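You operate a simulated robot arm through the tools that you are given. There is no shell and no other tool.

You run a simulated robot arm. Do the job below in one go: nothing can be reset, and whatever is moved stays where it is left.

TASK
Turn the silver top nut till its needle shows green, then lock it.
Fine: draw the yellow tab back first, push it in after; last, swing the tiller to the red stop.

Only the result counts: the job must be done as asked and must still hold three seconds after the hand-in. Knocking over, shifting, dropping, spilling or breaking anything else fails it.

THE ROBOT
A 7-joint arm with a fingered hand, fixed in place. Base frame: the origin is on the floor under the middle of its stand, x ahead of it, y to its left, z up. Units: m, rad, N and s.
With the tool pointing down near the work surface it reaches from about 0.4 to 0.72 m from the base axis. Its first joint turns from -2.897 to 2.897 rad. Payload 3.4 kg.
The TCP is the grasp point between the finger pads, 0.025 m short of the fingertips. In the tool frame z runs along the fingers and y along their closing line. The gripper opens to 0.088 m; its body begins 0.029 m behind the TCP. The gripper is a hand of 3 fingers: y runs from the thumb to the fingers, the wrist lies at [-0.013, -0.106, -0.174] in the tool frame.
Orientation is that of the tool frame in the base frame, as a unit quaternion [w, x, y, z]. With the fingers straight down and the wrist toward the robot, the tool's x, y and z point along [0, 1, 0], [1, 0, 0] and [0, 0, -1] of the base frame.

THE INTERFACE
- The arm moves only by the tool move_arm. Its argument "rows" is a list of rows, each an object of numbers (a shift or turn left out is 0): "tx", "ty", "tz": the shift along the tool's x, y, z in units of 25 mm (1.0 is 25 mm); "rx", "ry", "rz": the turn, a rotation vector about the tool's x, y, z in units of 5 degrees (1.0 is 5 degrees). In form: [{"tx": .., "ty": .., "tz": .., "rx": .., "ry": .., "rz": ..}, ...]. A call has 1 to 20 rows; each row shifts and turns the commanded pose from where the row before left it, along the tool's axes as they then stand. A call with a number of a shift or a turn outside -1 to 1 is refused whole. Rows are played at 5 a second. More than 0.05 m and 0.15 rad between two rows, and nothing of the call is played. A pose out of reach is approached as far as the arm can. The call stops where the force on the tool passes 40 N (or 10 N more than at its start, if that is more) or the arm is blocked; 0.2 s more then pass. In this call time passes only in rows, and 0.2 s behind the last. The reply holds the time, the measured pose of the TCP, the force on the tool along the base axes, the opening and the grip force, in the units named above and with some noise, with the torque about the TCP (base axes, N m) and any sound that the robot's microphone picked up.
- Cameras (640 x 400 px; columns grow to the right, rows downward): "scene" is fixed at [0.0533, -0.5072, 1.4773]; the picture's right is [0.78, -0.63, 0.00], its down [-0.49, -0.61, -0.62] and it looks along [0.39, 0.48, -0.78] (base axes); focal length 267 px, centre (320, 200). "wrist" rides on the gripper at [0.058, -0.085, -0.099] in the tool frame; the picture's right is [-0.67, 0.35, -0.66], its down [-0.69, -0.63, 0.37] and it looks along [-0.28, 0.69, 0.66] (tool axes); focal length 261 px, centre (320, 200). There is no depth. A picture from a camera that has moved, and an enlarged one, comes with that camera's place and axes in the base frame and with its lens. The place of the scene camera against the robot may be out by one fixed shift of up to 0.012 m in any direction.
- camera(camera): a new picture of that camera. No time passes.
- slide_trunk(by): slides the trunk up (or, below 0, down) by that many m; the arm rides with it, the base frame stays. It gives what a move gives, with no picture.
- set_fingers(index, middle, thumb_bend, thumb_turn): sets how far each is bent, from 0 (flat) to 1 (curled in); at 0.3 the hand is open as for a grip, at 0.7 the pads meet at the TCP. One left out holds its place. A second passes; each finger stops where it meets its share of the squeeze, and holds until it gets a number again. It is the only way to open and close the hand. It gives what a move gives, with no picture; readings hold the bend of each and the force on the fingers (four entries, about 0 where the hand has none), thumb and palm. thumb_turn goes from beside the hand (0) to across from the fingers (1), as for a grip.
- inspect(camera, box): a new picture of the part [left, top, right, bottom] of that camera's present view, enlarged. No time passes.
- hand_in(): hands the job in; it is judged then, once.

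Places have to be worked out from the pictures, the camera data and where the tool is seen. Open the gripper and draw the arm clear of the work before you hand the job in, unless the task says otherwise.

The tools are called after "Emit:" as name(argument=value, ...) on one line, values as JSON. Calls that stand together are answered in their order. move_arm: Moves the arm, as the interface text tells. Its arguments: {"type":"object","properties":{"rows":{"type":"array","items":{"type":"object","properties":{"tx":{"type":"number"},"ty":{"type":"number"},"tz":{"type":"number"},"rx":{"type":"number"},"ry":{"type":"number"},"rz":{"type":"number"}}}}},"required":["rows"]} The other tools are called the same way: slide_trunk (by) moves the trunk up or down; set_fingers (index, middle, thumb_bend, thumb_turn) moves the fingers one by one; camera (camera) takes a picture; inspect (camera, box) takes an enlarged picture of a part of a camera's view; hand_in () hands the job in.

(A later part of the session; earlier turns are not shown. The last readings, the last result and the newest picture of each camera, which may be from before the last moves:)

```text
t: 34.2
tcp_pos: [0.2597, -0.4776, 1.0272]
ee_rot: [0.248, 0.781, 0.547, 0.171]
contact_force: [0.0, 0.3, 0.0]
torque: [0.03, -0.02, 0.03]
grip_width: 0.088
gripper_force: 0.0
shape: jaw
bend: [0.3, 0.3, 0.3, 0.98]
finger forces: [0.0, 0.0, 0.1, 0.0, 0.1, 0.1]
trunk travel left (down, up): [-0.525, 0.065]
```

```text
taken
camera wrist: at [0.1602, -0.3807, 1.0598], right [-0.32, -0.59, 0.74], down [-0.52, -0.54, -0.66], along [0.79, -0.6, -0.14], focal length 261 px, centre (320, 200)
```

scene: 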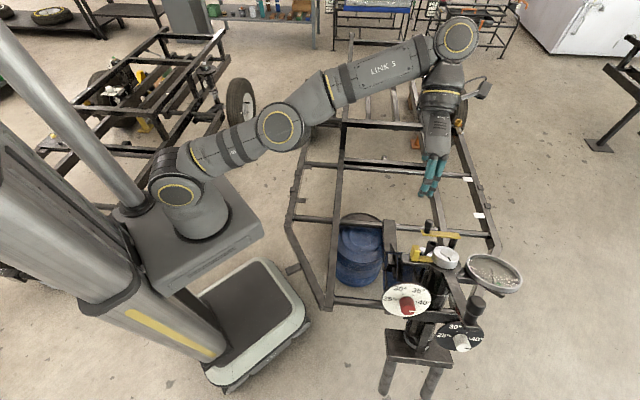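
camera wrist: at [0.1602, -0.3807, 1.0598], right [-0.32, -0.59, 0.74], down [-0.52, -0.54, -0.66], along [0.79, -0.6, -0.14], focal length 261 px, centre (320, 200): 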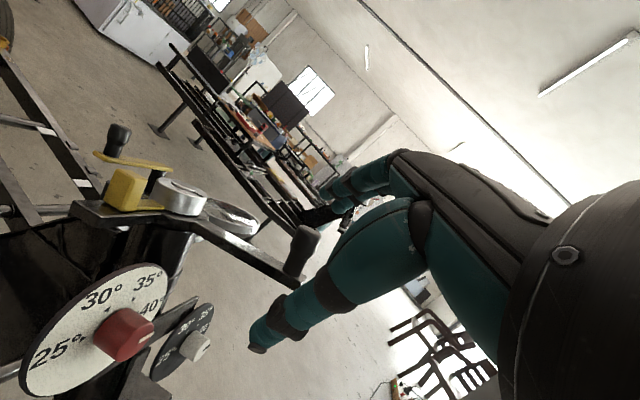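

Emit:
inspect(camera="wrist", box=[60, 110, 330, 300])

Emit:
inspect(camera="wrist", box=[160, 180, 330, 300])

Emit:
inspect(camera="wrist", box=[0, 160, 230, 320])

```text
2.11 times, centred on (195, 205) of wrist
camera zoom: at [0.1602, -0.3807, 1.0598], right [-0.32, -0.59, 0.74], down [-0.52, -0.54, -0.66], along [0.79, -0.6, -0.14], focal length 549 px, centre (583, 190)
```

zoom: 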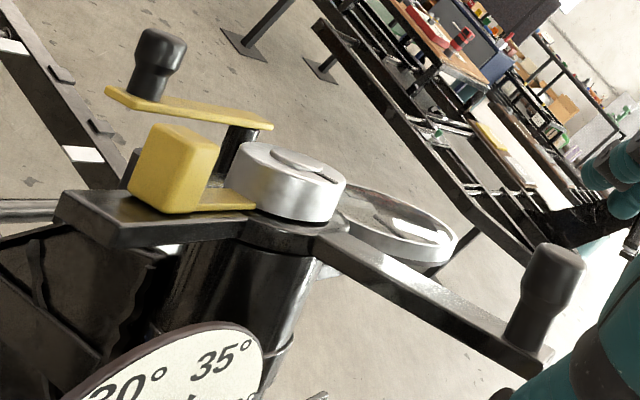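

```text
3.33 times, centred on (245, 240) of wrist
camera zoom: at [0.1602, -0.3807, 1.0598], right [-0.32, -0.59, 0.74], down [-0.52, -0.54, -0.66], along [0.79, -0.6, -0.14], focal length 869 px, centre (570, 67)
```

zoom: 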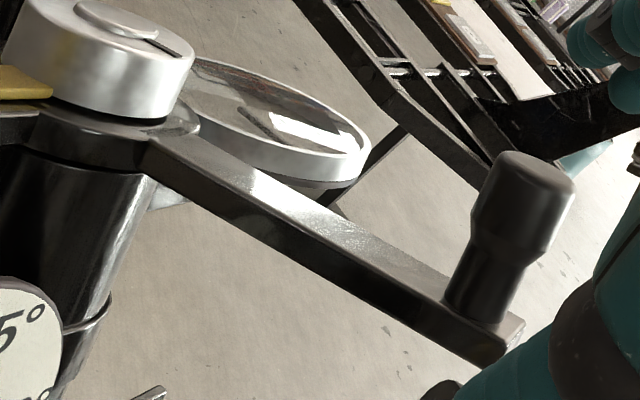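

```text
2.50 times, centred on (115, 240) of wrist
camera zoom: at [0.1602, -0.3807, 1.0598], right [-0.32, -0.59, 0.74], down [-0.52, -0.54, -0.66], along [0.79, -0.6, -0.14], focal length 652 px, centre (832, 100)
```

zoom: 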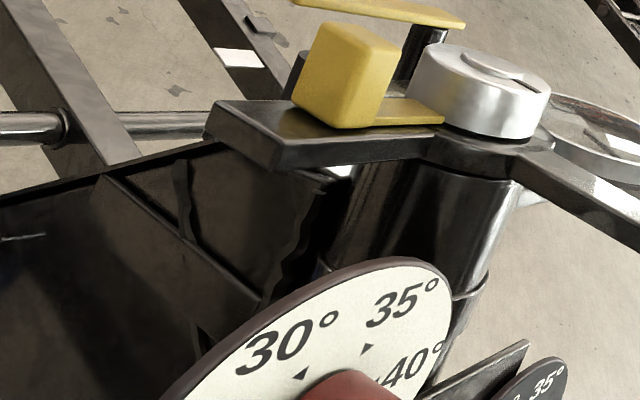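

This low view clarifies things: the kingpin axis is tilted about 21°, and the red-knob and white-knob angle dials (25–40°) sit either side of the tiller like steering stops. So the "red stop" is the stop on the red dial's side. Wrist-only triangulation gives nut cap top ≈ (0.459,-0.458,0.913) and block top ≈ (0.409,-0.409,0.908). I'll now un-tilt, go up and over the tab, and align the tool with the tilted axis.

Emit:
move_arm(rows=[{"rx": 1}, {"rx": 1}, {"rx": 1}, {"rx": 1}, {"rx": 1}, {"rx": 1}, {"rx": 1}, {"tz": -1}, {"tz": -1}, {"tx": 0.934, "ty": 0.93}, {"tx": 0.934, "ty": 0.93}, {"tx": 0.934, "ty": 0.93}, {"tx": 0.934, "ty": 0.93}, {"tx": 0.934, "ty": 0.93}])

Emit:
move_arm(rows=[{"rz": 0.96}, {"rz": 0.96}, {"rz": 0.96}, {"rz": 0.96}, {"rz": 0.96}, {"ry": -0.84}, {"ry": -0.84}, {"ry": -0.84}, {"ry": -0.84}, {"ry": -0.84}])

Emit:
camera(camera="wrist")

```text
t: 37.2
tcp_pos: [0.408, -0.4085, 1.0766]
ee_rot: [0.001, 0.82, 0.572, -0.003]
contact_force: [0.3, 0.0, -0.7]
torque: [-0.02, 0.0, 0.01]
grip_width: 0.0878
gripper_force: 0.0
shape: jaw
bend: [0.3, 0.3, 0.3, 0.98]
finger forces: [0.0, 0.0, 0.0, 0.0, 0.1, 0.0]
trunk travel left (down, up): [-0.525, 0.065]
```

```text
t: 39.4
tcp_pos: [0.4095, -0.4098, 1.0785]
ee_rot: [0.073, 0.905, 0.383, -0.17]
contact_force: [0.2, 0.8, -0.8]
torque: [0.03, -0.02, 0.0]
grip_width: 0.0878
gripper_force: 0.1
shape: jaw
bend: [0.3, 0.3, 0.3, 0.98]
finger forces: [0.0, 0.0, 0.0, 0.1, 0.0, 0.0]
trunk travel left (down, up): [-0.525, 0.065]
```

```text
taken
camera wrist: at [0.4105, -0.2851, 1.1482], right [-0.02, -0.52, 0.85], down [-0.99, -0.11, -0.09], along [0.15, -0.85, -0.51], focal length 261 px, centre (320, 200)
```

wrist: 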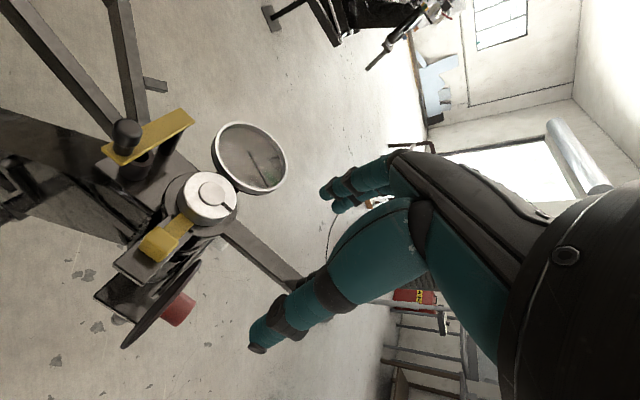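

The tool axis is now nearly along the estimated kingpin axis. I'll enlarge this view to refine the tab block and nut positions.

Emit:
inspect(camera="wrist", box=[100, 100, 300, 270])

Emit:
inspect(camera="wrist", box=[110, 160, 250, 280])

```text
2.35 times, centred on (200, 185) of wrist
camera zoom: at [0.4105, -0.2851, 1.1482], right [-0.02, -0.52, 0.85], down [-0.99, -0.11, -0.09], along [0.15, -0.85, -0.51], focal length 613 px, centre (602, 235)
```

zoom: 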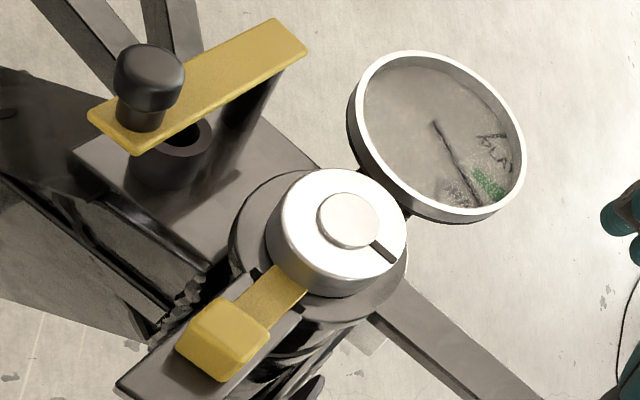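

```text
3.33 times, centred on (180, 220) of wrist
camera zoom: at [0.4105, -0.2851, 1.1482], right [-0.02, -0.52, 0.85], down [-0.99, -0.11, -0.09], along [0.15, -0.85, -0.51], focal length 869 px, centre (787, 133)
```

zoom: 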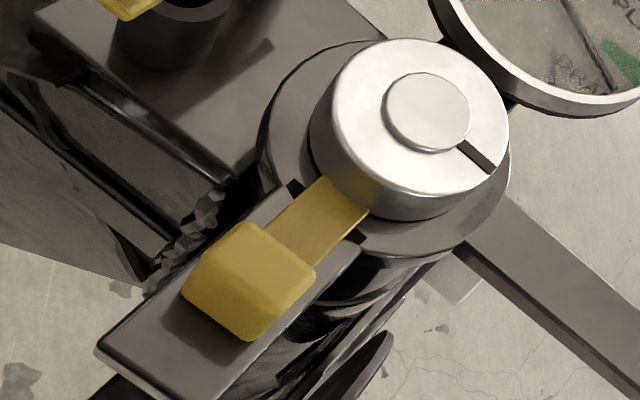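

Refined: block top ≈ (0.412,-0.409,0.911), nut cap ≈ (0.460,-0.457,0.914), and the gap between nut and block is about 36 mm. I'll partly close the fingers so they fit into that gap while the thumb stays outside.

Emit:
set_fingers(index=0.52, middle=0.52, thumb_bend=0.4)

Emit:
camera(camera="wrist")

```text
t: 40.4
tcp_pos: [0.4094, -0.4094, 1.0771]
ee_rot: [0.072, 0.906, 0.382, -0.169]
contact_force: [-0.2, 0.3, 0.2]
torque: [0.02, -0.01, 0.0]
grip_width: 0.0511
gripper_force: 0.0
shape: fingers
bend: [0.52, 0.52, 0.4, 0.98]
finger forces: [0.0, 0.0, 0.0, 0.1, 0.0, 0.0]
trunk travel left (down, up): [-0.525, 0.065]
```

```text
taken
camera wrist: at [0.4104, -0.2851, 1.1483], right [-0.02, -0.52, 0.85], down [-0.99, -0.11, -0.09], along [0.15, -0.85, -0.51], focal length 261 px, centre (320, 200)
```

wrist: 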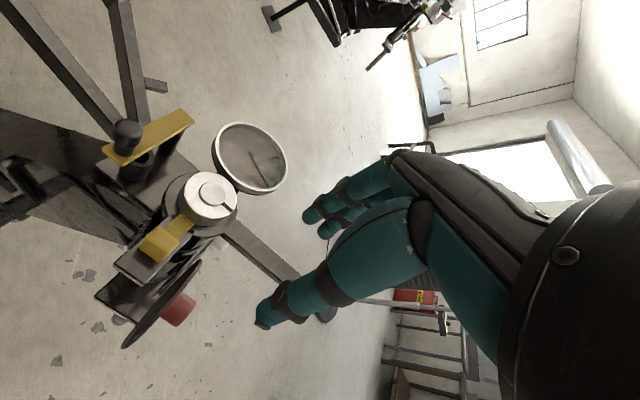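

Fingertips now sit about 20 mm inside, which fits the gap. I'll go to a hover point about 70 mm above the tab along the tilted axis and check from both cameras.

Emit:
move_arm(rows=[{"tx": 0.63, "ty": 0.04, "tz": 0.82}, {"tx": 0.63, "ty": 0.04, "tz": 0.82}, {"tx": 0.63, "ty": 0.04, "tz": 0.82}, {"tx": 0.63, "ty": 0.04, "tz": 0.82}])

Emit:
camera(camera="wrist")

Emit:
inspect(camera="scene", box=[360, 180, 500, 290])

```text
t: 41.4
tcp_pos: [0.433, -0.3899, 0.9778]
ee_rot: [0.073, 0.906, 0.382, -0.169]
contact_force: [-0.3, 0.0, 0.9]
torque: [-0.01, 0.01, 0.01]
grip_width: 0.0509
gripper_force: 0.1
shape: fingers
bend: [0.52, 0.52, 0.4, 0.98]
finger forces: [0.0, 0.0, 0.0, 0.1, 0.1, 0.0]
trunk travel left (down, up): [-0.525, 0.065]
```

```text
taken
camera wrist: at [0.4339, -0.2666, 1.0489], right [-0.02, -0.52, 0.85], down [-0.99, -0.11, -0.09], along [0.15, -0.85, -0.51], focal length 261 px, centre (320, 200)
```

wrist: 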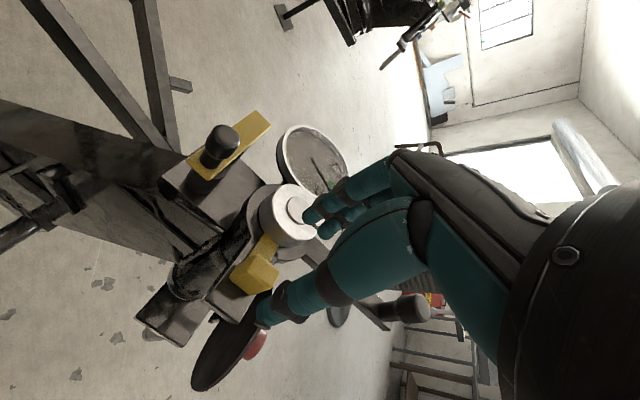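

```text
3.64 times, centred on (430, 235) of scene
camera zoom: at [0.0533, -0.5072, 1.4773], right [0.78, -0.63, 0.0], down [-0.49, -0.61, -0.62], along [0.39, 0.48, -0.78], focal length 971 px, centre (-80, 73)
```

zoom: 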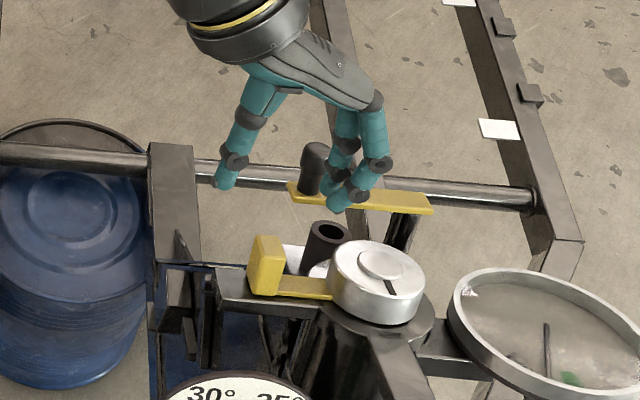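

The alignment looks right: fingers head for the strip between nut and block, thumb outside. I'll descend 50 mm along the tool axis, then check.

Emit:
move_arm(rows=[{"tz": 0.5}, {"tz": 0.5}, {"tz": 0.5}, {"tz": 0.5}])

Emit:
inspect(camera="wrist", box=[180, 140, 400, 340])

Emit:
inspect(camera="scene", box=[380, 210, 480, 280])

```text
t: 42.4
tcp_pos: [0.4203, -0.4038, 0.9308]
ee_rot: [0.072, 0.906, 0.382, -0.17]
contact_force: [-0.3, 0.0, 0.5]
torque: [0.0, 0.0, -0.02]
grip_width: 0.0512
gripper_force: 0.2
shape: fingers
bend: [0.52, 0.52, 0.4, 0.98]
finger forces: [0.1, 0.1, 0.0, 0.0, 0.0, 0.0]
trunk travel left (down, up): [-0.525, 0.065]
```

```text
2.00 times, centred on (290, 240) of wrist
camera zoom: at [0.4216, -0.2803, 1.0025], right [-0.02, -0.52, 0.85], down [-0.99, -0.11, -0.09], along [0.15, -0.85, -0.51], focal length 521 px, centre (380, 120)
```

zoom: 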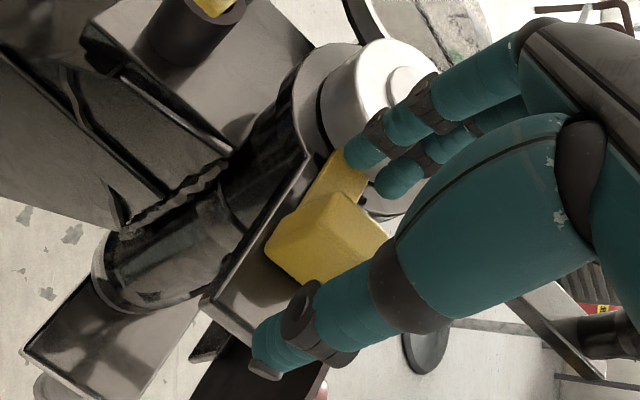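

```text
5.71 times, centred on (430, 245) of scene
camera zoom: at [0.0533, -0.5072, 1.4773], right [0.78, -0.63, 0.0], down [-0.49, -0.61, -0.62], along [0.39, 0.48, -0.78], focal length 1526 px, centre (-309, -57)
```

zoom: 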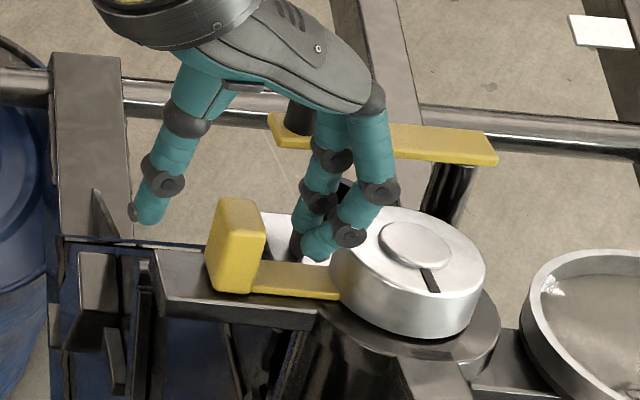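

Fingers are between block and nut but lean near the nut rim, so I'll shift 5 mm outward and descend another 12 mm carefully.

Emit:
move_arm(rows=[{"ty": -0.2}, {"tz": 0.16}, {"tz": 0.16}, {"tz": 0.16}])

Emit:
inspect(camera="wrist", box=[180, 140, 400, 340])

Emit:
inspect(camera="scene", box=[390, 220, 470, 275])

```text
t: 43.4
tcp_pos: [0.4121, -0.4034, 0.9205]
ee_rot: [0.073, 0.905, 0.382, -0.169]
contact_force: [-0.1, -0.2, -0.3]
torque: [0.01, -0.04, -0.01]
grip_width: 0.0507
gripper_force: 0.0
shape: fingers
bend: [0.52, 0.52, 0.4, 0.98]
finger forces: [0.0, 0.0, 0.0, 0.0, 0.0, 0.2]
trunk travel left (down, up): [-0.525, 0.065]
```

```text
2.00 times, centred on (290, 240) of wrist
camera zoom: at [0.4146, -0.2796, 0.9912], right [-0.02, -0.52, 0.85], down [-0.99, -0.11, -0.09], along [0.15, -0.85, -0.51], focal length 521 px, centre (380, 120)
```

zoom: 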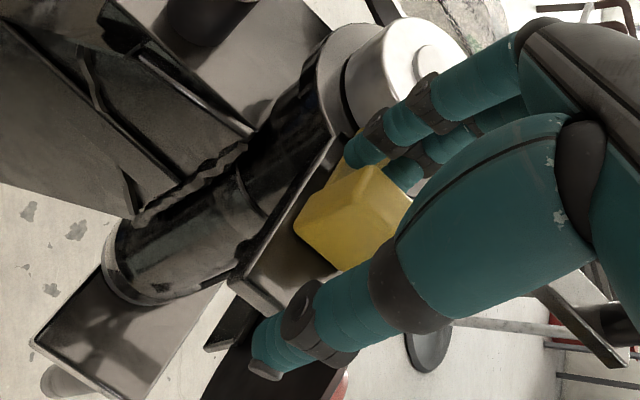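

```text
7.27 times, centred on (430, 248) of scene
camera zoom: at [0.0533, -0.5072, 1.4773], right [0.78, -0.63, 0.0], down [-0.49, -0.61, -0.62], along [0.39, 0.48, -0.78], focal length 1943 px, centre (-480, -146)
```

zoom: 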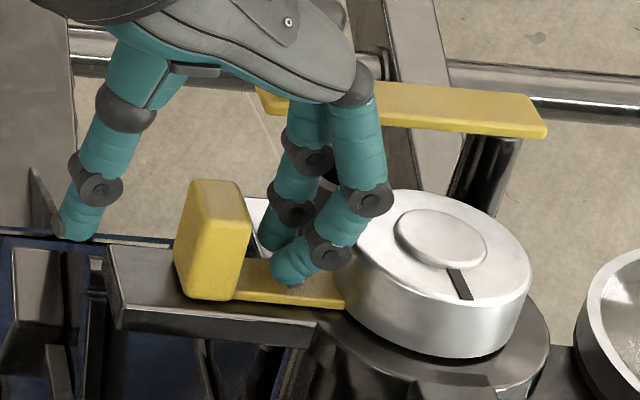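

The fingers are well placed between the block and the nut with no contact. I'll close fingers and thumb onto the block.

Emit:
set_fingers(index=0.64, middle=0.64, thumb_bend=0.64)

Emit:
inspect(camera="scene", box=[390, 220, 470, 275])

Emit:
inspect(camera="wrist", box=[180, 140, 400, 340])

```text
t: 44.4
tcp_pos: [0.4132, -0.4038, 0.9213]
ee_rot: [0.073, 0.906, 0.382, -0.169]
contact_force: [0.7, -0.8, -0.1]
torque: [-0.02, 0.03, 0.01]
grip_width: 0.0129
gripper_force: 1.0
shape: fingers
bend: [0.62, 0.63, 0.64, 0.98]
finger forces: [0.8, 0.9, 0.0, 0.0, 0.1, 0.0]
trunk travel left (down, up): [-0.525, 0.065]
```

```text
7.27 times, centred on (430, 248) of scene
camera zoom: at [0.0533, -0.5072, 1.4773], right [0.78, -0.63, 0.0], down [-0.49, -0.61, -0.62], along [0.39, 0.48, -0.78], focal length 1943 px, centre (-480, -146)
```

zoom: 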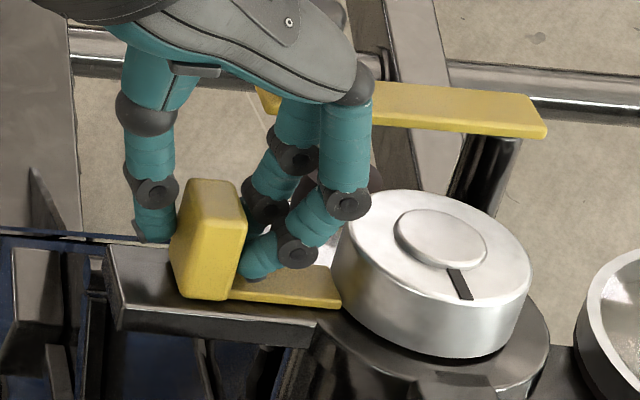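

```text
2.00 times, centred on (290, 240) of wrist
camera zoom: at [0.4147, -0.2797, 0.9912], right [-0.02, -0.52, 0.85], down [-0.99, -0.11, -0.09], along [0.15, -0.85, -0.51], focal length 521 px, centre (380, 120)
```

zoom: 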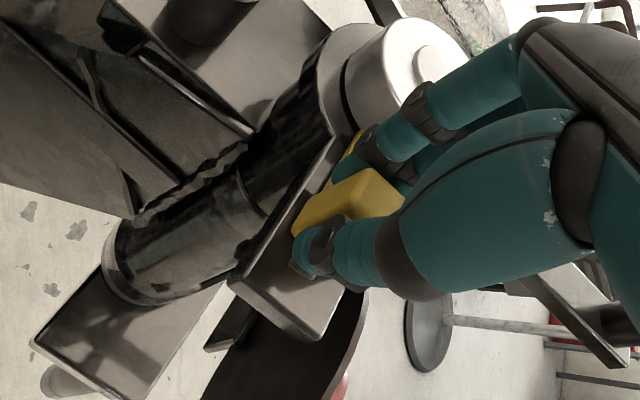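

Index and middle touch the block's inner face and the thumb is nearly there. I'll close the thumb a little more to grip it.

Emit:
set_fingers(index=0.68, middle=0.68, thumb_bend=0.72)

```text
t: 45.4
tcp_pos: [0.4131, -0.4034, 0.9207]
ee_rot: [0.072, 0.905, 0.383, -0.169]
contact_force: [0.7, -2.2, -0.6]
torque: [-0.02, 0.01, 0.09]
grip_width: 0.0096
gripper_force: 5.3
shape: fingers
bend: [0.63, 0.64, 0.66, 0.97]
finger forces: [2.9, 3.0, 0.0, 0.0, 4.7, 0.0]
trunk travel left (down, up): [-0.525, 0.065]
```

Gripped on both sides. I'll draw the tab back 15 mm outward in small steps and watch the force.

Emit:
move_arm(rows=[{"ty": -0.15}, {"ty": -0.15}, {"ty": -0.15}, {"ty": -0.15}])

Emit:
inspect(camera="scene", box=[390, 220, 470, 275])

```text
t: 46.4
tcp_pos: [0.4011, -0.3931, 0.9193]
ee_rot: [0.073, 0.905, 0.382, -0.169]
contact_force: [-0.3, 1.1, -1.5]
torque: [0.08, -0.02, 0.03]
grip_width: 0.0098
gripper_force: 4.5
shape: fingers
bend: [0.64, 0.65, 0.67, 0.97]
finger forces: [2.3, 2.6, 0.0, 0.0, 5.8, 0.1]
trunk travel left (down, up): [-0.525, 0.065]
```

```text
7.27 times, centred on (430, 248) of scene
camera zoom: at [0.0533, -0.5072, 1.4773], right [0.78, -0.63, 0.0], down [-0.49, -0.61, -0.62], along [0.39, 0.48, -0.78], focal length 1943 px, centre (-480, -146)
```

zoom: 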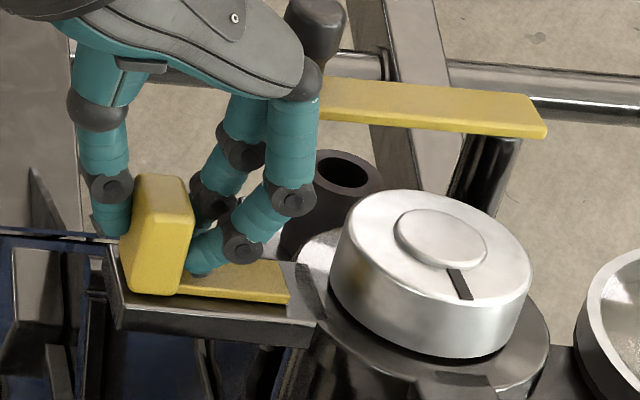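

The tab slid back 15 mm freely and its strip is clear of the nut. I'll draw it a bit further to find its end stop.

Emit:
move_arm(rows=[{"ty": -0.1}, {"ty": -0.1}, {"ty": -0.1}])

Emit:
inspect(camera="scene", box=[390, 220, 470, 275])

```text
t: 47.2
tcp_pos: [0.398, -0.3884, 0.9206]
ee_rot: [0.073, 0.906, 0.382, -0.169]
contact_force: [8.1, -7.0, 0.7]
torque: [-0.21, -0.2, 0.15]
grip_width: 0.0098
gripper_force: 7.5
shape: fingers
bend: [0.6, 0.62, 0.69, 0.97]
finger forces: [6.2, 6.6, 0.1, 0.0, 1.9, 0.1]
trunk travel left (down, up): [-0.525, 0.065]
```

```text
7.27 times, centred on (430, 248) of scene
camera zoom: at [0.0533, -0.5072, 1.4773], right [0.78, -0.63, 0.0], down [-0.49, -0.61, -0.62], along [0.39, 0.48, -0.78], focal length 1943 px, centre (-480, -146)
```

zoom: 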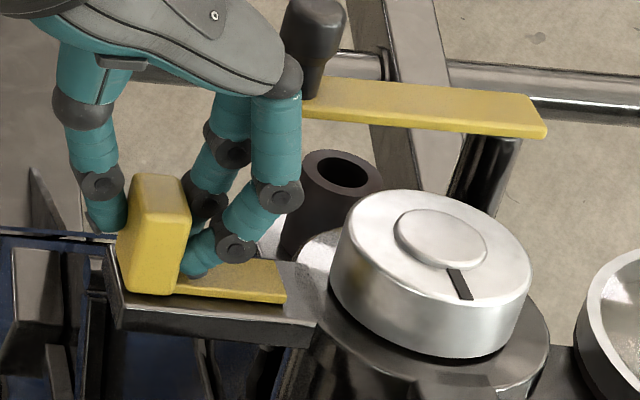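

The tab hit its outer end stop (about 10 N). I'll relax 3 mm, open fingers and thumb, and rise along the tool axis.

Emit:
move_arm(rows=[{"ty": 0.08}])

Emit:
set_fingers(index=0.5, middle=0.5, thumb_bend=0.4)

Emit:
inspect(camera="scene", box=[390, 220, 470, 275])

```text
t: 47.6
tcp_pos: [0.3989, -0.3898, 0.9201]
ee_rot: [0.072, 0.906, 0.382, -0.169]
contact_force: [5.2, -3.7, 2.3]
torque: [-0.12, -0.1, 0.11]
grip_width: 0.0096
gripper_force: 6.3
shape: fingers
bend: [0.61, 0.62, 0.69, 0.97]
finger forces: [4.9, 5.0, 0.0, 0.0, 3.3, 0.1]
trunk travel left (down, up): [-0.525, 0.065]
```

```text
t: 48.6
tcp_pos: [0.3987, -0.3883, 0.9205]
ee_rot: [0.072, 0.906, 0.382, -0.17]
contact_force: [0.2, -1.1, 0.9]
torque: [-0.01, 0.0, 0.0]
grip_width: 0.0519
gripper_force: 0.1
shape: fingers
bend: [0.5, 0.5, 0.4, 0.97]
finger forces: [0.0, 0.0, 0.0, 0.0, 0.0, 0.0]
trunk travel left (down, up): [-0.525, 0.065]
```

```text
7.27 times, centred on (430, 248) of scene
camera zoom: at [0.0533, -0.5072, 1.4773], right [0.78, -0.63, 0.0], down [-0.49, -0.61, -0.62], along [0.39, 0.48, -0.78], focal length 1943 px, centre (-480, -146)
```

zoom: 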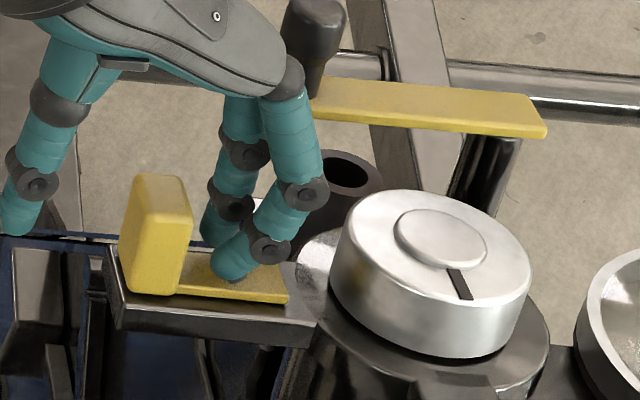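

The tab stays drawn back. I'll rise 90 mm along the axis, open the hand fully, and move over the nut.

Emit:
move_arm(rows=[{"tz": -0.6}, {"tz": -1}, {"tz": -1}, {"tz": -1}, {"ty": 0.92, "tz": 0.135, "tx": -0.035}, {"ty": 0.92, "tz": 0.135, "tx": -0.035}, {"ty": 0.92, "tz": 0.135, "tx": -0.035}, {"ty": 0.92, "tz": 0.135, "tx": -0.035}])

Emit:
set_fingers(index=0.3, middle=0.3, thumb_bend=0.3)

Emit:
camera(camera="wrist")

Emit:
inspect(camera="scene", box=[380, 190, 540, 300])

```text
t: 50.4
tcp_pos: [0.4812, -0.4369, 0.9926]
ee_rot: [0.071, 0.905, 0.383, -0.17]
contact_force: [0.1, -0.4, -1.5]
torque: [0.01, -0.02, 0.05]
grip_width: 0.0521
gripper_force: 0.1
shape: fingers
bend: [0.5, 0.5, 0.4, 0.97]
finger forces: [0.1, 0.0, 0.1, 0.1, 0.0, 0.1]
trunk travel left (down, up): [-0.525, 0.065]
```

```text
t: 51.4
tcp_pos: [0.4807, -0.4379, 0.9933]
ee_rot: [0.072, 0.906, 0.382, -0.168]
contact_force: [-0.4, -0.7, -0.1]
torque: [0.04, -0.01, 0.0]
grip_width: 0.0844
gripper_force: 0.0
shape: fingers
bend: [0.3, 0.3, 0.3, 0.97]
finger forces: [0.1, 0.0, 0.0, 0.0, 0.0, 0.0]
trunk travel left (down, up): [-0.525, 0.065]
```

```text
taken
camera wrist: at [0.4827, -0.3126, 1.0646], right [-0.02, -0.52, 0.85], down [-0.99, -0.11, -0.09], along [0.15, -0.85, -0.51], focal length 261 px, centre (320, 200)
```

wrist: 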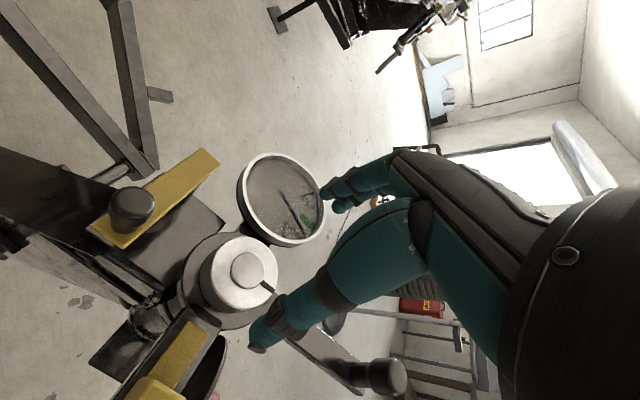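

```text
3.64 times, centred on (460, 245) of scene
camera zoom: at [0.0533, -0.5072, 1.4773], right [0.78, -0.63, 0.0], down [-0.49, -0.61, -0.62], along [0.39, 0.48, -0.78], focal length 971 px, centre (-189, 36)
```

zoom: 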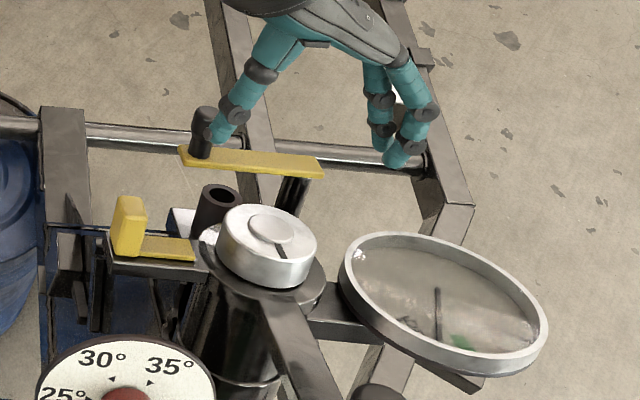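

Nut cap re-measured at (0.461,-0.456,0.914). I'll trim the lateral offset, pre-rotate 20° clockwise so there is room to turn counter-clockwise (less drag), and descend 55 mm.

Emit:
move_arm(rows=[{"tx": 0.17, "ty": -0.07, "rz": 1}, {"rz": 1}, {"rz": 1}, {"rz": 1}, {"tz": 0.55}, {"tz": 0.55}, {"tz": 0.55}, {"tz": 0.55}])

Emit:
camera(camera="wrist")

Emit:
inspect(camera="scene", box=[380, 190, 540, 300])

```text
t: 53.2
tcp_pos: [0.4678, -0.4478, 0.9403]
ee_rot: [0.101, 0.958, 0.218, -0.153]
contact_force: [0.1, 0.5, 0.3]
torque: [0.01, 0.01, 0.01]
grip_width: 0.0843
gripper_force: 0.1
shape: fingers
bend: [0.3, 0.3, 0.3, 0.97]
finger forces: [0.1, 0.0, 0.0, 0.1, 0.0, 0.0]
trunk travel left (down, up): [-0.525, 0.065]
```

```text
taken
camera wrist: at [0.5046, -0.3234, 1.0024], right [-0.25, -0.4, 0.88], down [-0.96, 0.19, -0.19], along [-0.1, -0.9, -0.43], focal length 261 px, centre (320, 200)
```

wrist: 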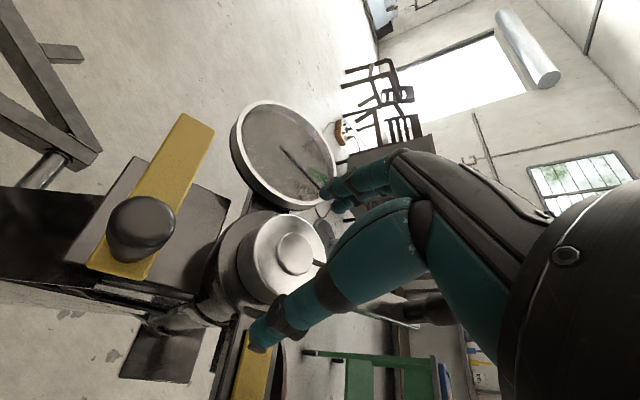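

```text
3.64 times, centred on (460, 245) of scene
camera zoom: at [0.0533, -0.5072, 1.4773], right [0.78, -0.63, 0.0], down [-0.49, -0.61, -0.62], along [0.39, 0.48, -0.78], focal length 971 px, centre (-189, 36)
```

zoom: 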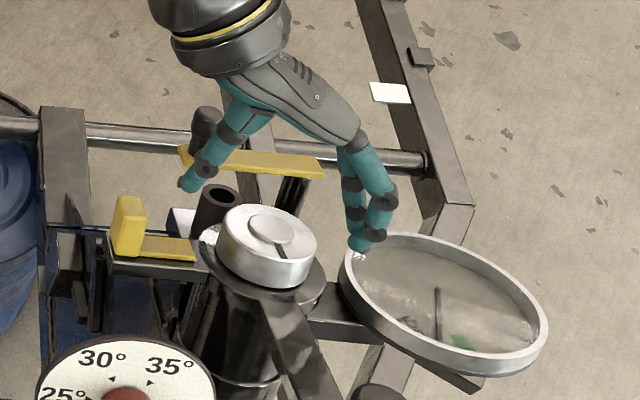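

The TCP is on the nut axis within a millimetre or so. I'll descend the remaining 22 mm in small steps, watching force.

Emit:
move_arm(rows=[{"tz": 0.3}, {"tz": 0.3}, {"tz": 0.15}, {"tz": 0.12}])

Emit:
camera(camera="wrist")

Emit:
inspect(camera="scene", box=[400, 210, 500, 280])

```text
t: 54.2
tcp_pos: [0.4631, -0.4521, 0.9199]
ee_rot: [0.101, 0.958, 0.218, -0.155]
contact_force: [0.6, 0.1, -0.5]
torque: [-0.04, 0.02, 0.01]
grip_width: 0.0842
gripper_force: 0.0
shape: fingers
bend: [0.3, 0.3, 0.3, 0.97]
finger forces: [0.1, 0.1, 0.0, 0.0, 0.0, 0.0]
trunk travel left (down, up): [-0.525, 0.065]
```

```text
taken
camera wrist: at [0.4992, -0.3288, 0.9819], right [-0.25, -0.4, 0.88], down [-0.96, 0.19, -0.19], along [-0.1, -0.9, -0.43], focal length 261 px, centre (320, 200)
```

wrist: 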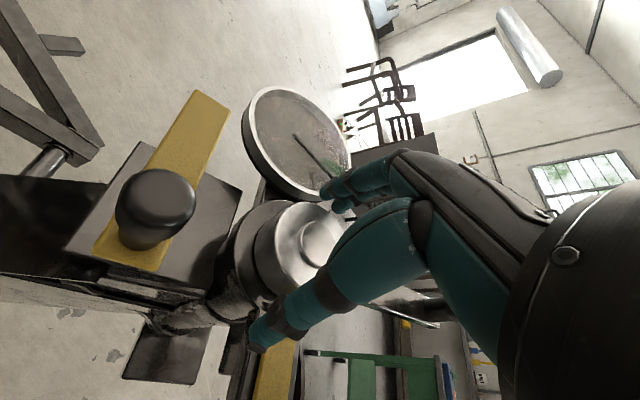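

```text
5.71 times, centred on (450, 245) of scene
camera zoom: at [0.0533, -0.5072, 1.4773], right [0.78, -0.63, 0.0], down [-0.49, -0.61, -0.62], along [0.39, 0.48, -0.78], focal length 1526 px, centre (-423, -57)
```

zoom: 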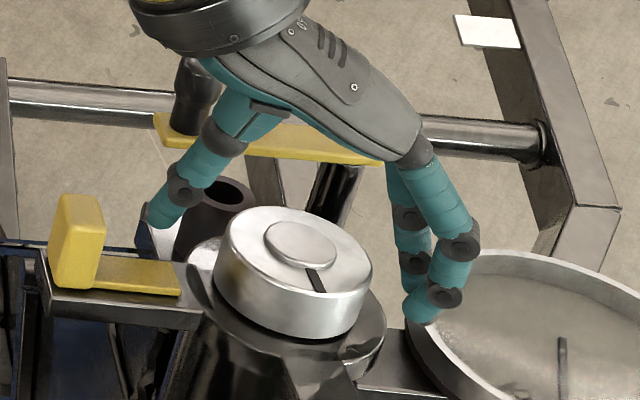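

The nut sits centred between thumb and fingers. I'll close onto it.

Emit:
set_fingers(index=0.46, middle=0.46, thumb_bend=0.46)

Emit:
inspect(camera="scene", box=[400, 210, 500, 280])

```text
t: 55.2
tcp_pos: [0.4629, -0.453, 0.9198]
ee_rot: [0.101, 0.958, 0.219, -0.154]
contact_force: [1.7, -2.7, 1.1]
torque: [-0.04, 0.02, 0.02]
grip_width: 0.0534
gripper_force: 1.6
shape: fingers
bend: [0.44, 0.44, 0.46, 0.97]
finger forces: [2.0, 1.5, 0.1, 0.0, 0.1, 0.0]
trunk travel left (down, up): [-0.525, 0.065]
```

```text
5.71 times, centred on (450, 245) of scene
camera zoom: at [0.0533, -0.5072, 1.4773], right [0.78, -0.63, 0.0], down [-0.49, -0.61, -0.62], along [0.39, 0.48, -0.78], focal length 1526 px, centre (-423, -57)
```

zoom: 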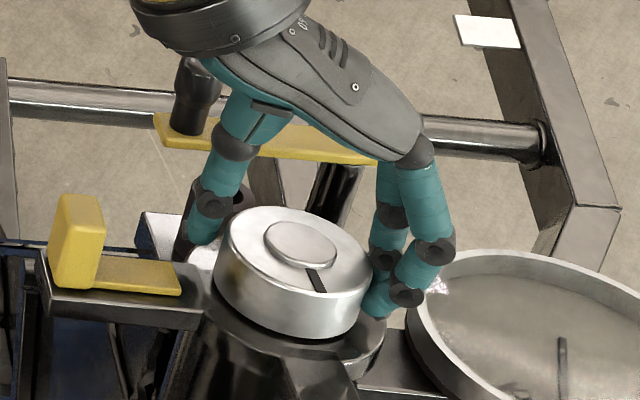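

Fingers have contact, thumb is almost there. I'll squeeze more with all three.

Emit:
set_fingers(index=0.6, middle=0.6, thumb_bend=0.62)

Emit:
inspect(camera="scene", box=[440, 230, 540, 300])

Emit:
inspect(camera="wrist", box=[220, 70, 380, 230])

```text
t: 56.2
tcp_pos: [0.464, -0.454, 0.9207]
ee_rot: [0.101, 0.958, 0.219, -0.154]
contact_force: [5.0, -10.5, 5.7]
torque: [-0.34, -0.15, 0.19]
grip_width: 0.0467
gripper_force: 14.5
shape: fingers
bend: [0.46, 0.49, 0.52, 0.97]
finger forces: [11.2, 9.8, 0.1, 0.0, 8.0, 0.1]
trunk travel left (down, up): [-0.525, 0.065]
```

```text
5.71 times, centred on (490, 265) of scene
camera zoom: at [0.0533, -0.5072, 1.4773], right [0.78, -0.63, 0.0], down [-0.49, -0.61, -0.62], along [0.39, 0.48, -0.78], focal length 1526 px, centre (-651, -171)
```

zoom: 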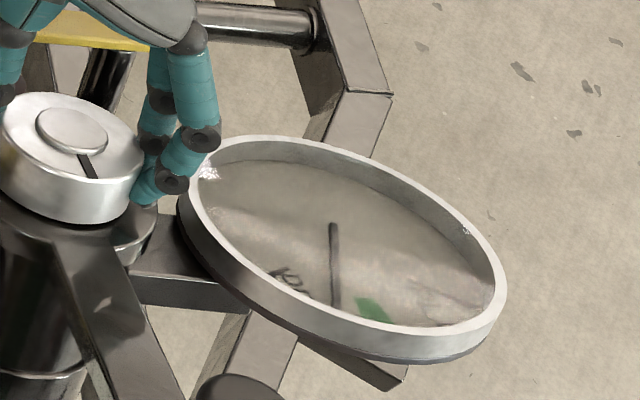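

```text
2.50 times, centred on (300, 150) of wrist
camera zoom: at [0.4996, -0.3297, 0.9822], right [-0.25, -0.4, 0.88], down [-0.96, 0.19, -0.19], along [-0.1, -0.9, -0.43], focal length 652 px, centre (370, 325)
```

zoom: 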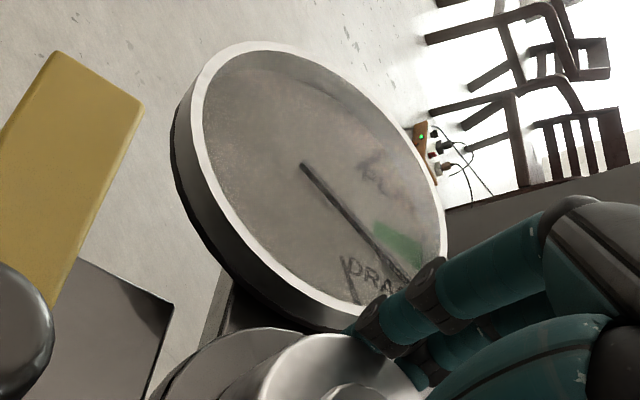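

The grip is firm (≈14 N) but slightly off-centre by ~2 mm. I'll shift 2 mm toward the fingers to balance it, then turn 10° counter-clockwise as a test.

Emit:
move_arm(rows=[{"ty": 0.08}, {"rz": -0.5}, {"rz": -0.5}, {"rz": -0.5}, {"rz": -0.5}])

Emit:
inspect(camera="scene", box=[420, 220, 540, 305])

Emit:
inspect(camera="wrist", box=[220, 70, 380, 230])

```text
t: 57.4
tcp_pos: [0.4639, -0.454, 0.92]
ee_rot: [0.087, 0.936, 0.302, -0.162]
contact_force: [2.9, -6.3, 5.4]
torque: [-0.25, -0.04, 0.08]
grip_width: 0.0464
gripper_force: 13.3
shape: fingers
bend: [0.47, 0.5, 0.52, 0.97]
finger forces: [8.7, 8.4, 0.0, 0.0, 9.7, 0.1]
trunk travel left (down, up): [-0.525, 0.065]
```

```text
4.71 times, centred on (480, 262) of scene
camera zoom: at [0.0533, -0.5072, 1.4773], right [0.78, -0.63, 0.0], down [-0.49, -0.61, -0.62], along [0.39, 0.48, -0.78], focal length 1257 px, centre (-433, -94)
```

zoom: 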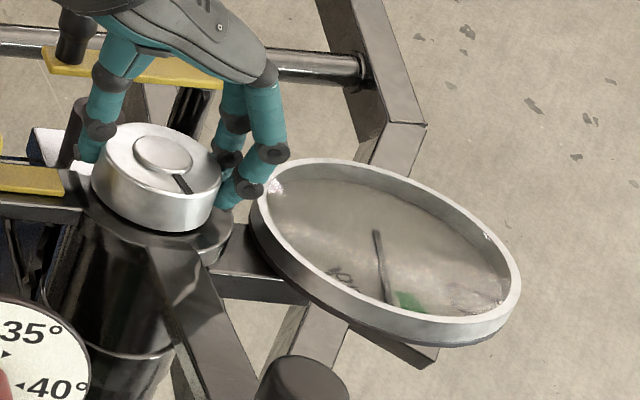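

```text
2.50 times, centred on (300, 150) of wrist
camera zoom: at [0.4825, -0.3286, 0.9863], right [-0.14, -0.47, 0.87], down [-0.99, 0.04, -0.14], along [0.03, -0.88, -0.47], focal length 652 px, centre (370, 325)
```

zoom: 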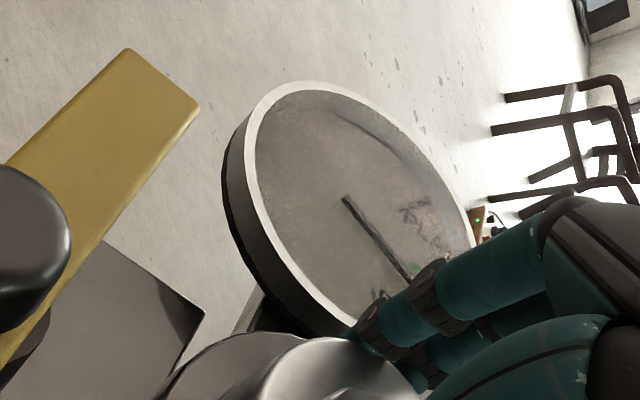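

Turning counter-clockwise moves the needle toward green, roughly 1:1. I'll turn another 10° and look again.

Emit:
move_arm(rows=[{"rz": -0.5}, {"rz": -0.5}, {"rz": -0.5}, {"rz": -0.5}])

Emit:
inspect(camera="scene", box=[450, 240, 530, 300])

Emit:
inspect(camera="scene", box=[420, 220, 540, 305])

```text
t: 58.4
tcp_pos: [0.4642, -0.4534, 0.9203]
ee_rot: [0.072, 0.906, 0.382, -0.17]
contact_force: [3.2, -5.2, 7.1]
torque: [-0.18, -0.07, 0.03]
grip_width: 0.0461
gripper_force: 13.2
shape: fingers
bend: [0.47, 0.5, 0.52, 0.97]
finger forces: [8.2, 8.0, 0.0, 0.1, 10.5, 0.1]
trunk travel left (down, up): [-0.525, 0.065]
```

```text
6.67 times, centred on (490, 270) of scene
camera zoom: at [0.0533, -0.5072, 1.4773], right [0.78, -0.63, 0.0], down [-0.49, -0.61, -0.62], along [0.39, 0.48, -0.78], focal length 1781 px, centre (-813, -267)
```

zoom: 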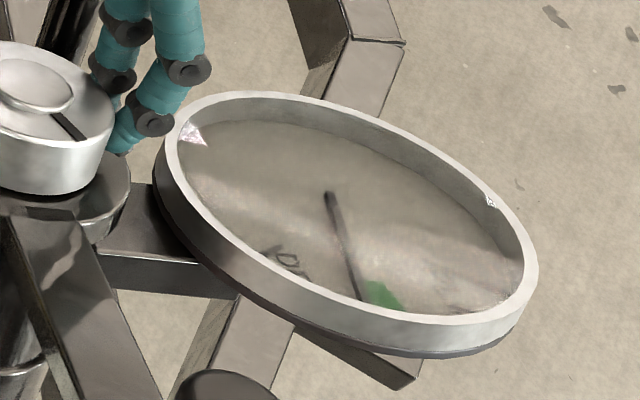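

```text
4.71 times, centred on (480, 262) of scene
camera zoom: at [0.0533, -0.5072, 1.4773], right [0.78, -0.63, 0.0], down [-0.49, -0.61, -0.62], along [0.39, 0.48, -0.78], focal length 1257 px, centre (-433, -94)
```

zoom: 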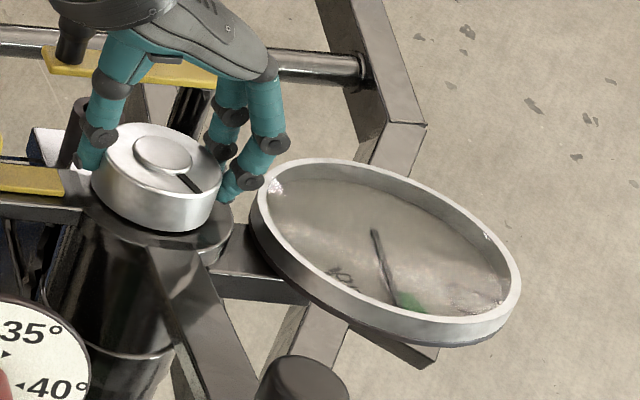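

Needle is now right at the edge of green. About 10° more should centre it; I'll turn 10° and check.

Emit:
move_arm(rows=[{"rz": -0.5}, {"rz": -0.5}, {"rz": -0.5}, {"rz": -0.5}])

Emit:
inspect(camera="scene", box=[450, 240, 530, 300])

Emit:
inspect(camera="scene", box=[480, 260, 520, 290])

Emit:
inspect(camera="wrist", box=[220, 70, 380, 230])

```text
t: 59.4
tcp_pos: [0.4635, -0.4531, 0.9202]
ee_rot: [0.058, 0.868, 0.461, -0.175]
contact_force: [3.3, -4.5, 4.9]
torque: [-0.16, -0.06, 0.07]
grip_width: 0.0464
gripper_force: 12.7
shape: fingers
bend: [0.48, 0.5, 0.51, 0.97]
finger forces: [7.9, 7.8, 0.1, 0.1, 10.6, 0.0]
trunk travel left (down, up): [-0.525, 0.065]
```

```text
6.67 times, centred on (490, 270) of scene
camera zoom: at [0.0533, -0.5072, 1.4773], right [0.78, -0.63, 0.0], down [-0.49, -0.61, -0.62], along [0.39, 0.48, -0.78], focal length 1781 px, centre (-813, -267)
```

zoom: 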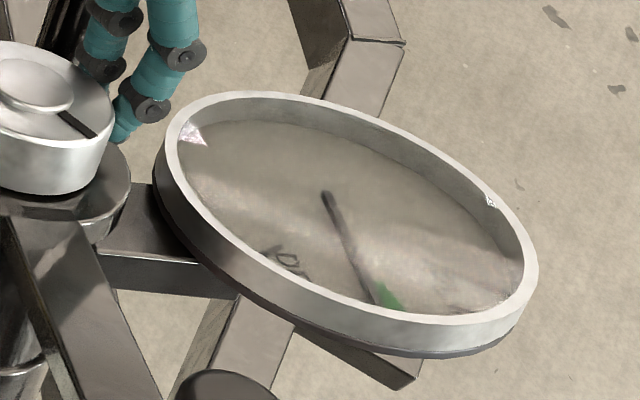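

```text
13.33 times, centred on (500, 275) of scene
camera zoom: at [0.0533, -0.5072, 1.4773], right [0.78, -0.63, 0.0], down [-0.49, -0.61, -0.62], along [0.39, 0.48, -0.78], focal length 3561 px, centre (-2080, -800)
```

zoom: 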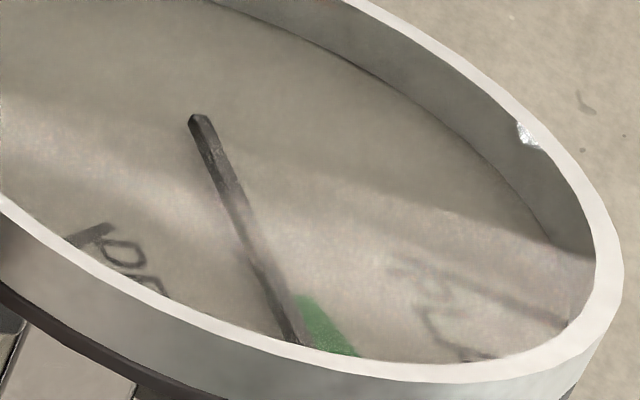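

```text
2.50 times, centred on (300, 150) of wrist
camera zoom: at [0.449, -0.3341, 0.9968], right [0.1, -0.55, 0.83], down [-0.96, -0.27, -0.06], along [0.26, -0.79, -0.56], focal length 652 px, centre (370, 325)
```

zoom: 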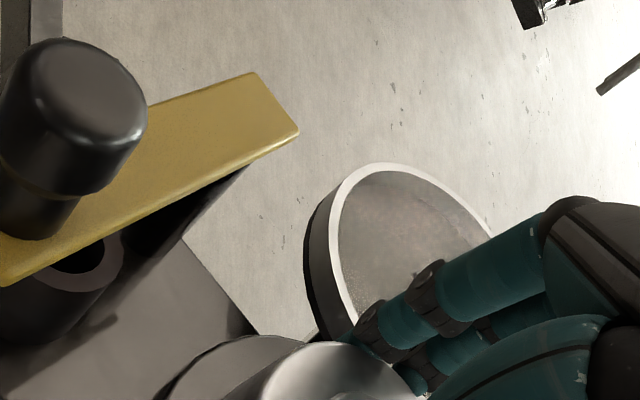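

Needle has reached the green's near edge. I'll turn about 8° more to bring it to the middle of the green.

Emit:
move_arm(rows=[{"rz": -0.4}, {"rz": -0.4}, {"rz": -0.4}, {"rz": -0.4}])

Emit:
inspect(camera="scene", box=[480, 260, 520, 290])

Emit:
inspect(camera="scene", box=[420, 220, 540, 305])

```text
t: 60.4
tcp_pos: [0.4641, -0.4546, 0.9205]
ee_rot: [0.044, 0.835, 0.519, -0.178]
contact_force: [1.9, -4.0, 3.6]
torque: [-0.11, -0.02, 0.04]
grip_width: 0.0462
gripper_force: 12.9
shape: fingers
bend: [0.48, 0.51, 0.51, 0.97]
finger forces: [7.5, 7.4, 0.1, 0.1, 11.0, 0.1]
trunk travel left (down, up): [-0.525, 0.065]
```

```text
13.33 times, centred on (500, 275) of scene
camera zoom: at [0.0533, -0.5072, 1.4773], right [0.78, -0.63, 0.0], down [-0.49, -0.61, -0.62], along [0.39, 0.48, -0.78], focal length 3561 px, centre (-2080, -800)
```

zoom: 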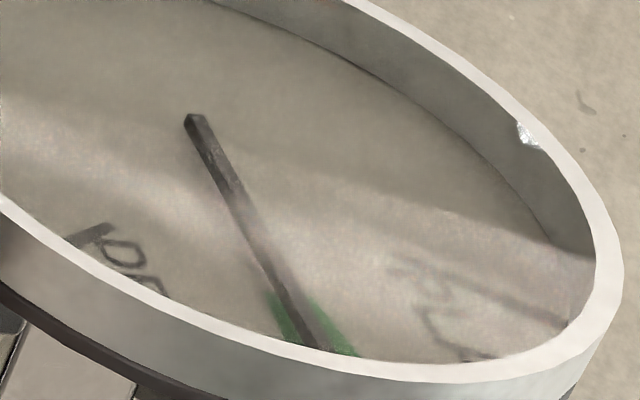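

```text
4.71 times, centred on (480, 262) of scene
camera zoom: at [0.0533, -0.5072, 1.4773], right [0.78, -0.63, 0.0], down [-0.49, -0.61, -0.62], along [0.39, 0.48, -0.78], focal length 1257 px, centre (-433, -94)
```

zoom: 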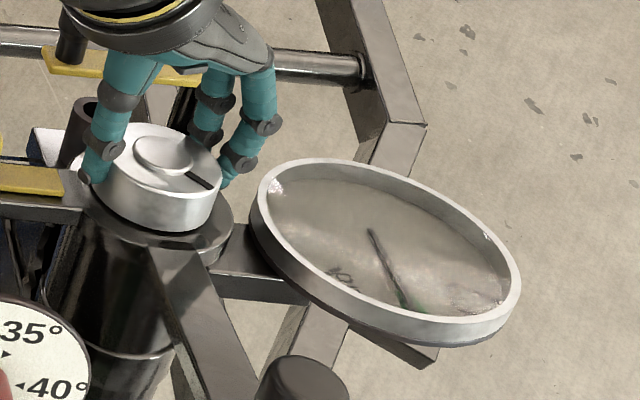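

The needle now shows green on both sides of it. I'll release the nut, rise along the axis, and check the reading from a better angle.

Emit:
set_fingers(index=0.3, middle=0.3, thumb_bend=0.3)

Emit:
inspect(camera="scene", box=[480, 260, 520, 290])

Emit:
inspect(camera="scene", box=[400, 210, 500, 280])

```text
t: 61.4
tcp_pos: [0.4649, -0.4523, 0.9199]
ee_rot: [0.045, 0.835, 0.519, -0.179]
contact_force: [-0.1, -0.2, 0.7]
torque: [-0.02, 0.02, 0.02]
grip_width: 0.0844
gripper_force: 0.1
shape: fingers
bend: [0.3, 0.3, 0.3, 0.97]
finger forces: [0.1, 0.0, 0.0, 0.0, 0.0, 0.1]
trunk travel left (down, up): [-0.525, 0.065]
```

```text
13.33 times, centred on (500, 275) of scene
camera zoom: at [0.0533, -0.5072, 1.4773], right [0.78, -0.63, 0.0], down [-0.49, -0.61, -0.62], along [0.39, 0.48, -0.78], focal length 3561 px, centre (-2080, -800)
```

zoom: 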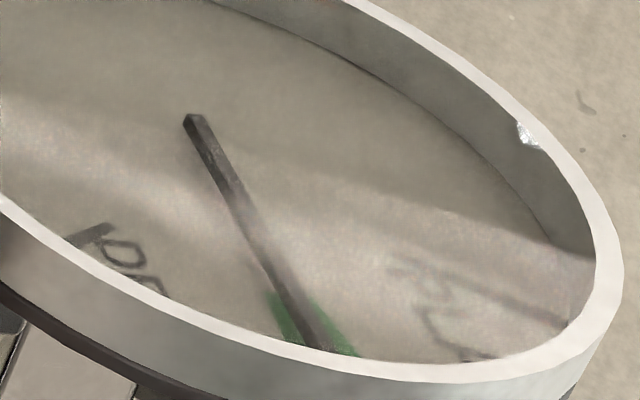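

```text
5.71 times, centred on (450, 245) of scene
camera zoom: at [0.0533, -0.5072, 1.4773], right [0.78, -0.63, 0.0], down [-0.49, -0.61, -0.62], along [0.39, 0.48, -0.78], focal length 1526 px, centre (-423, -57)
```

zoom: 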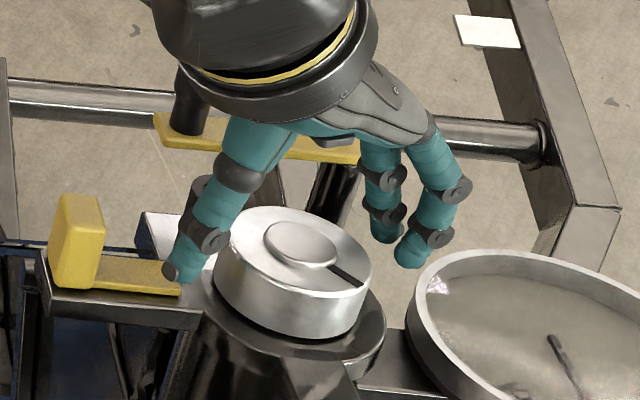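

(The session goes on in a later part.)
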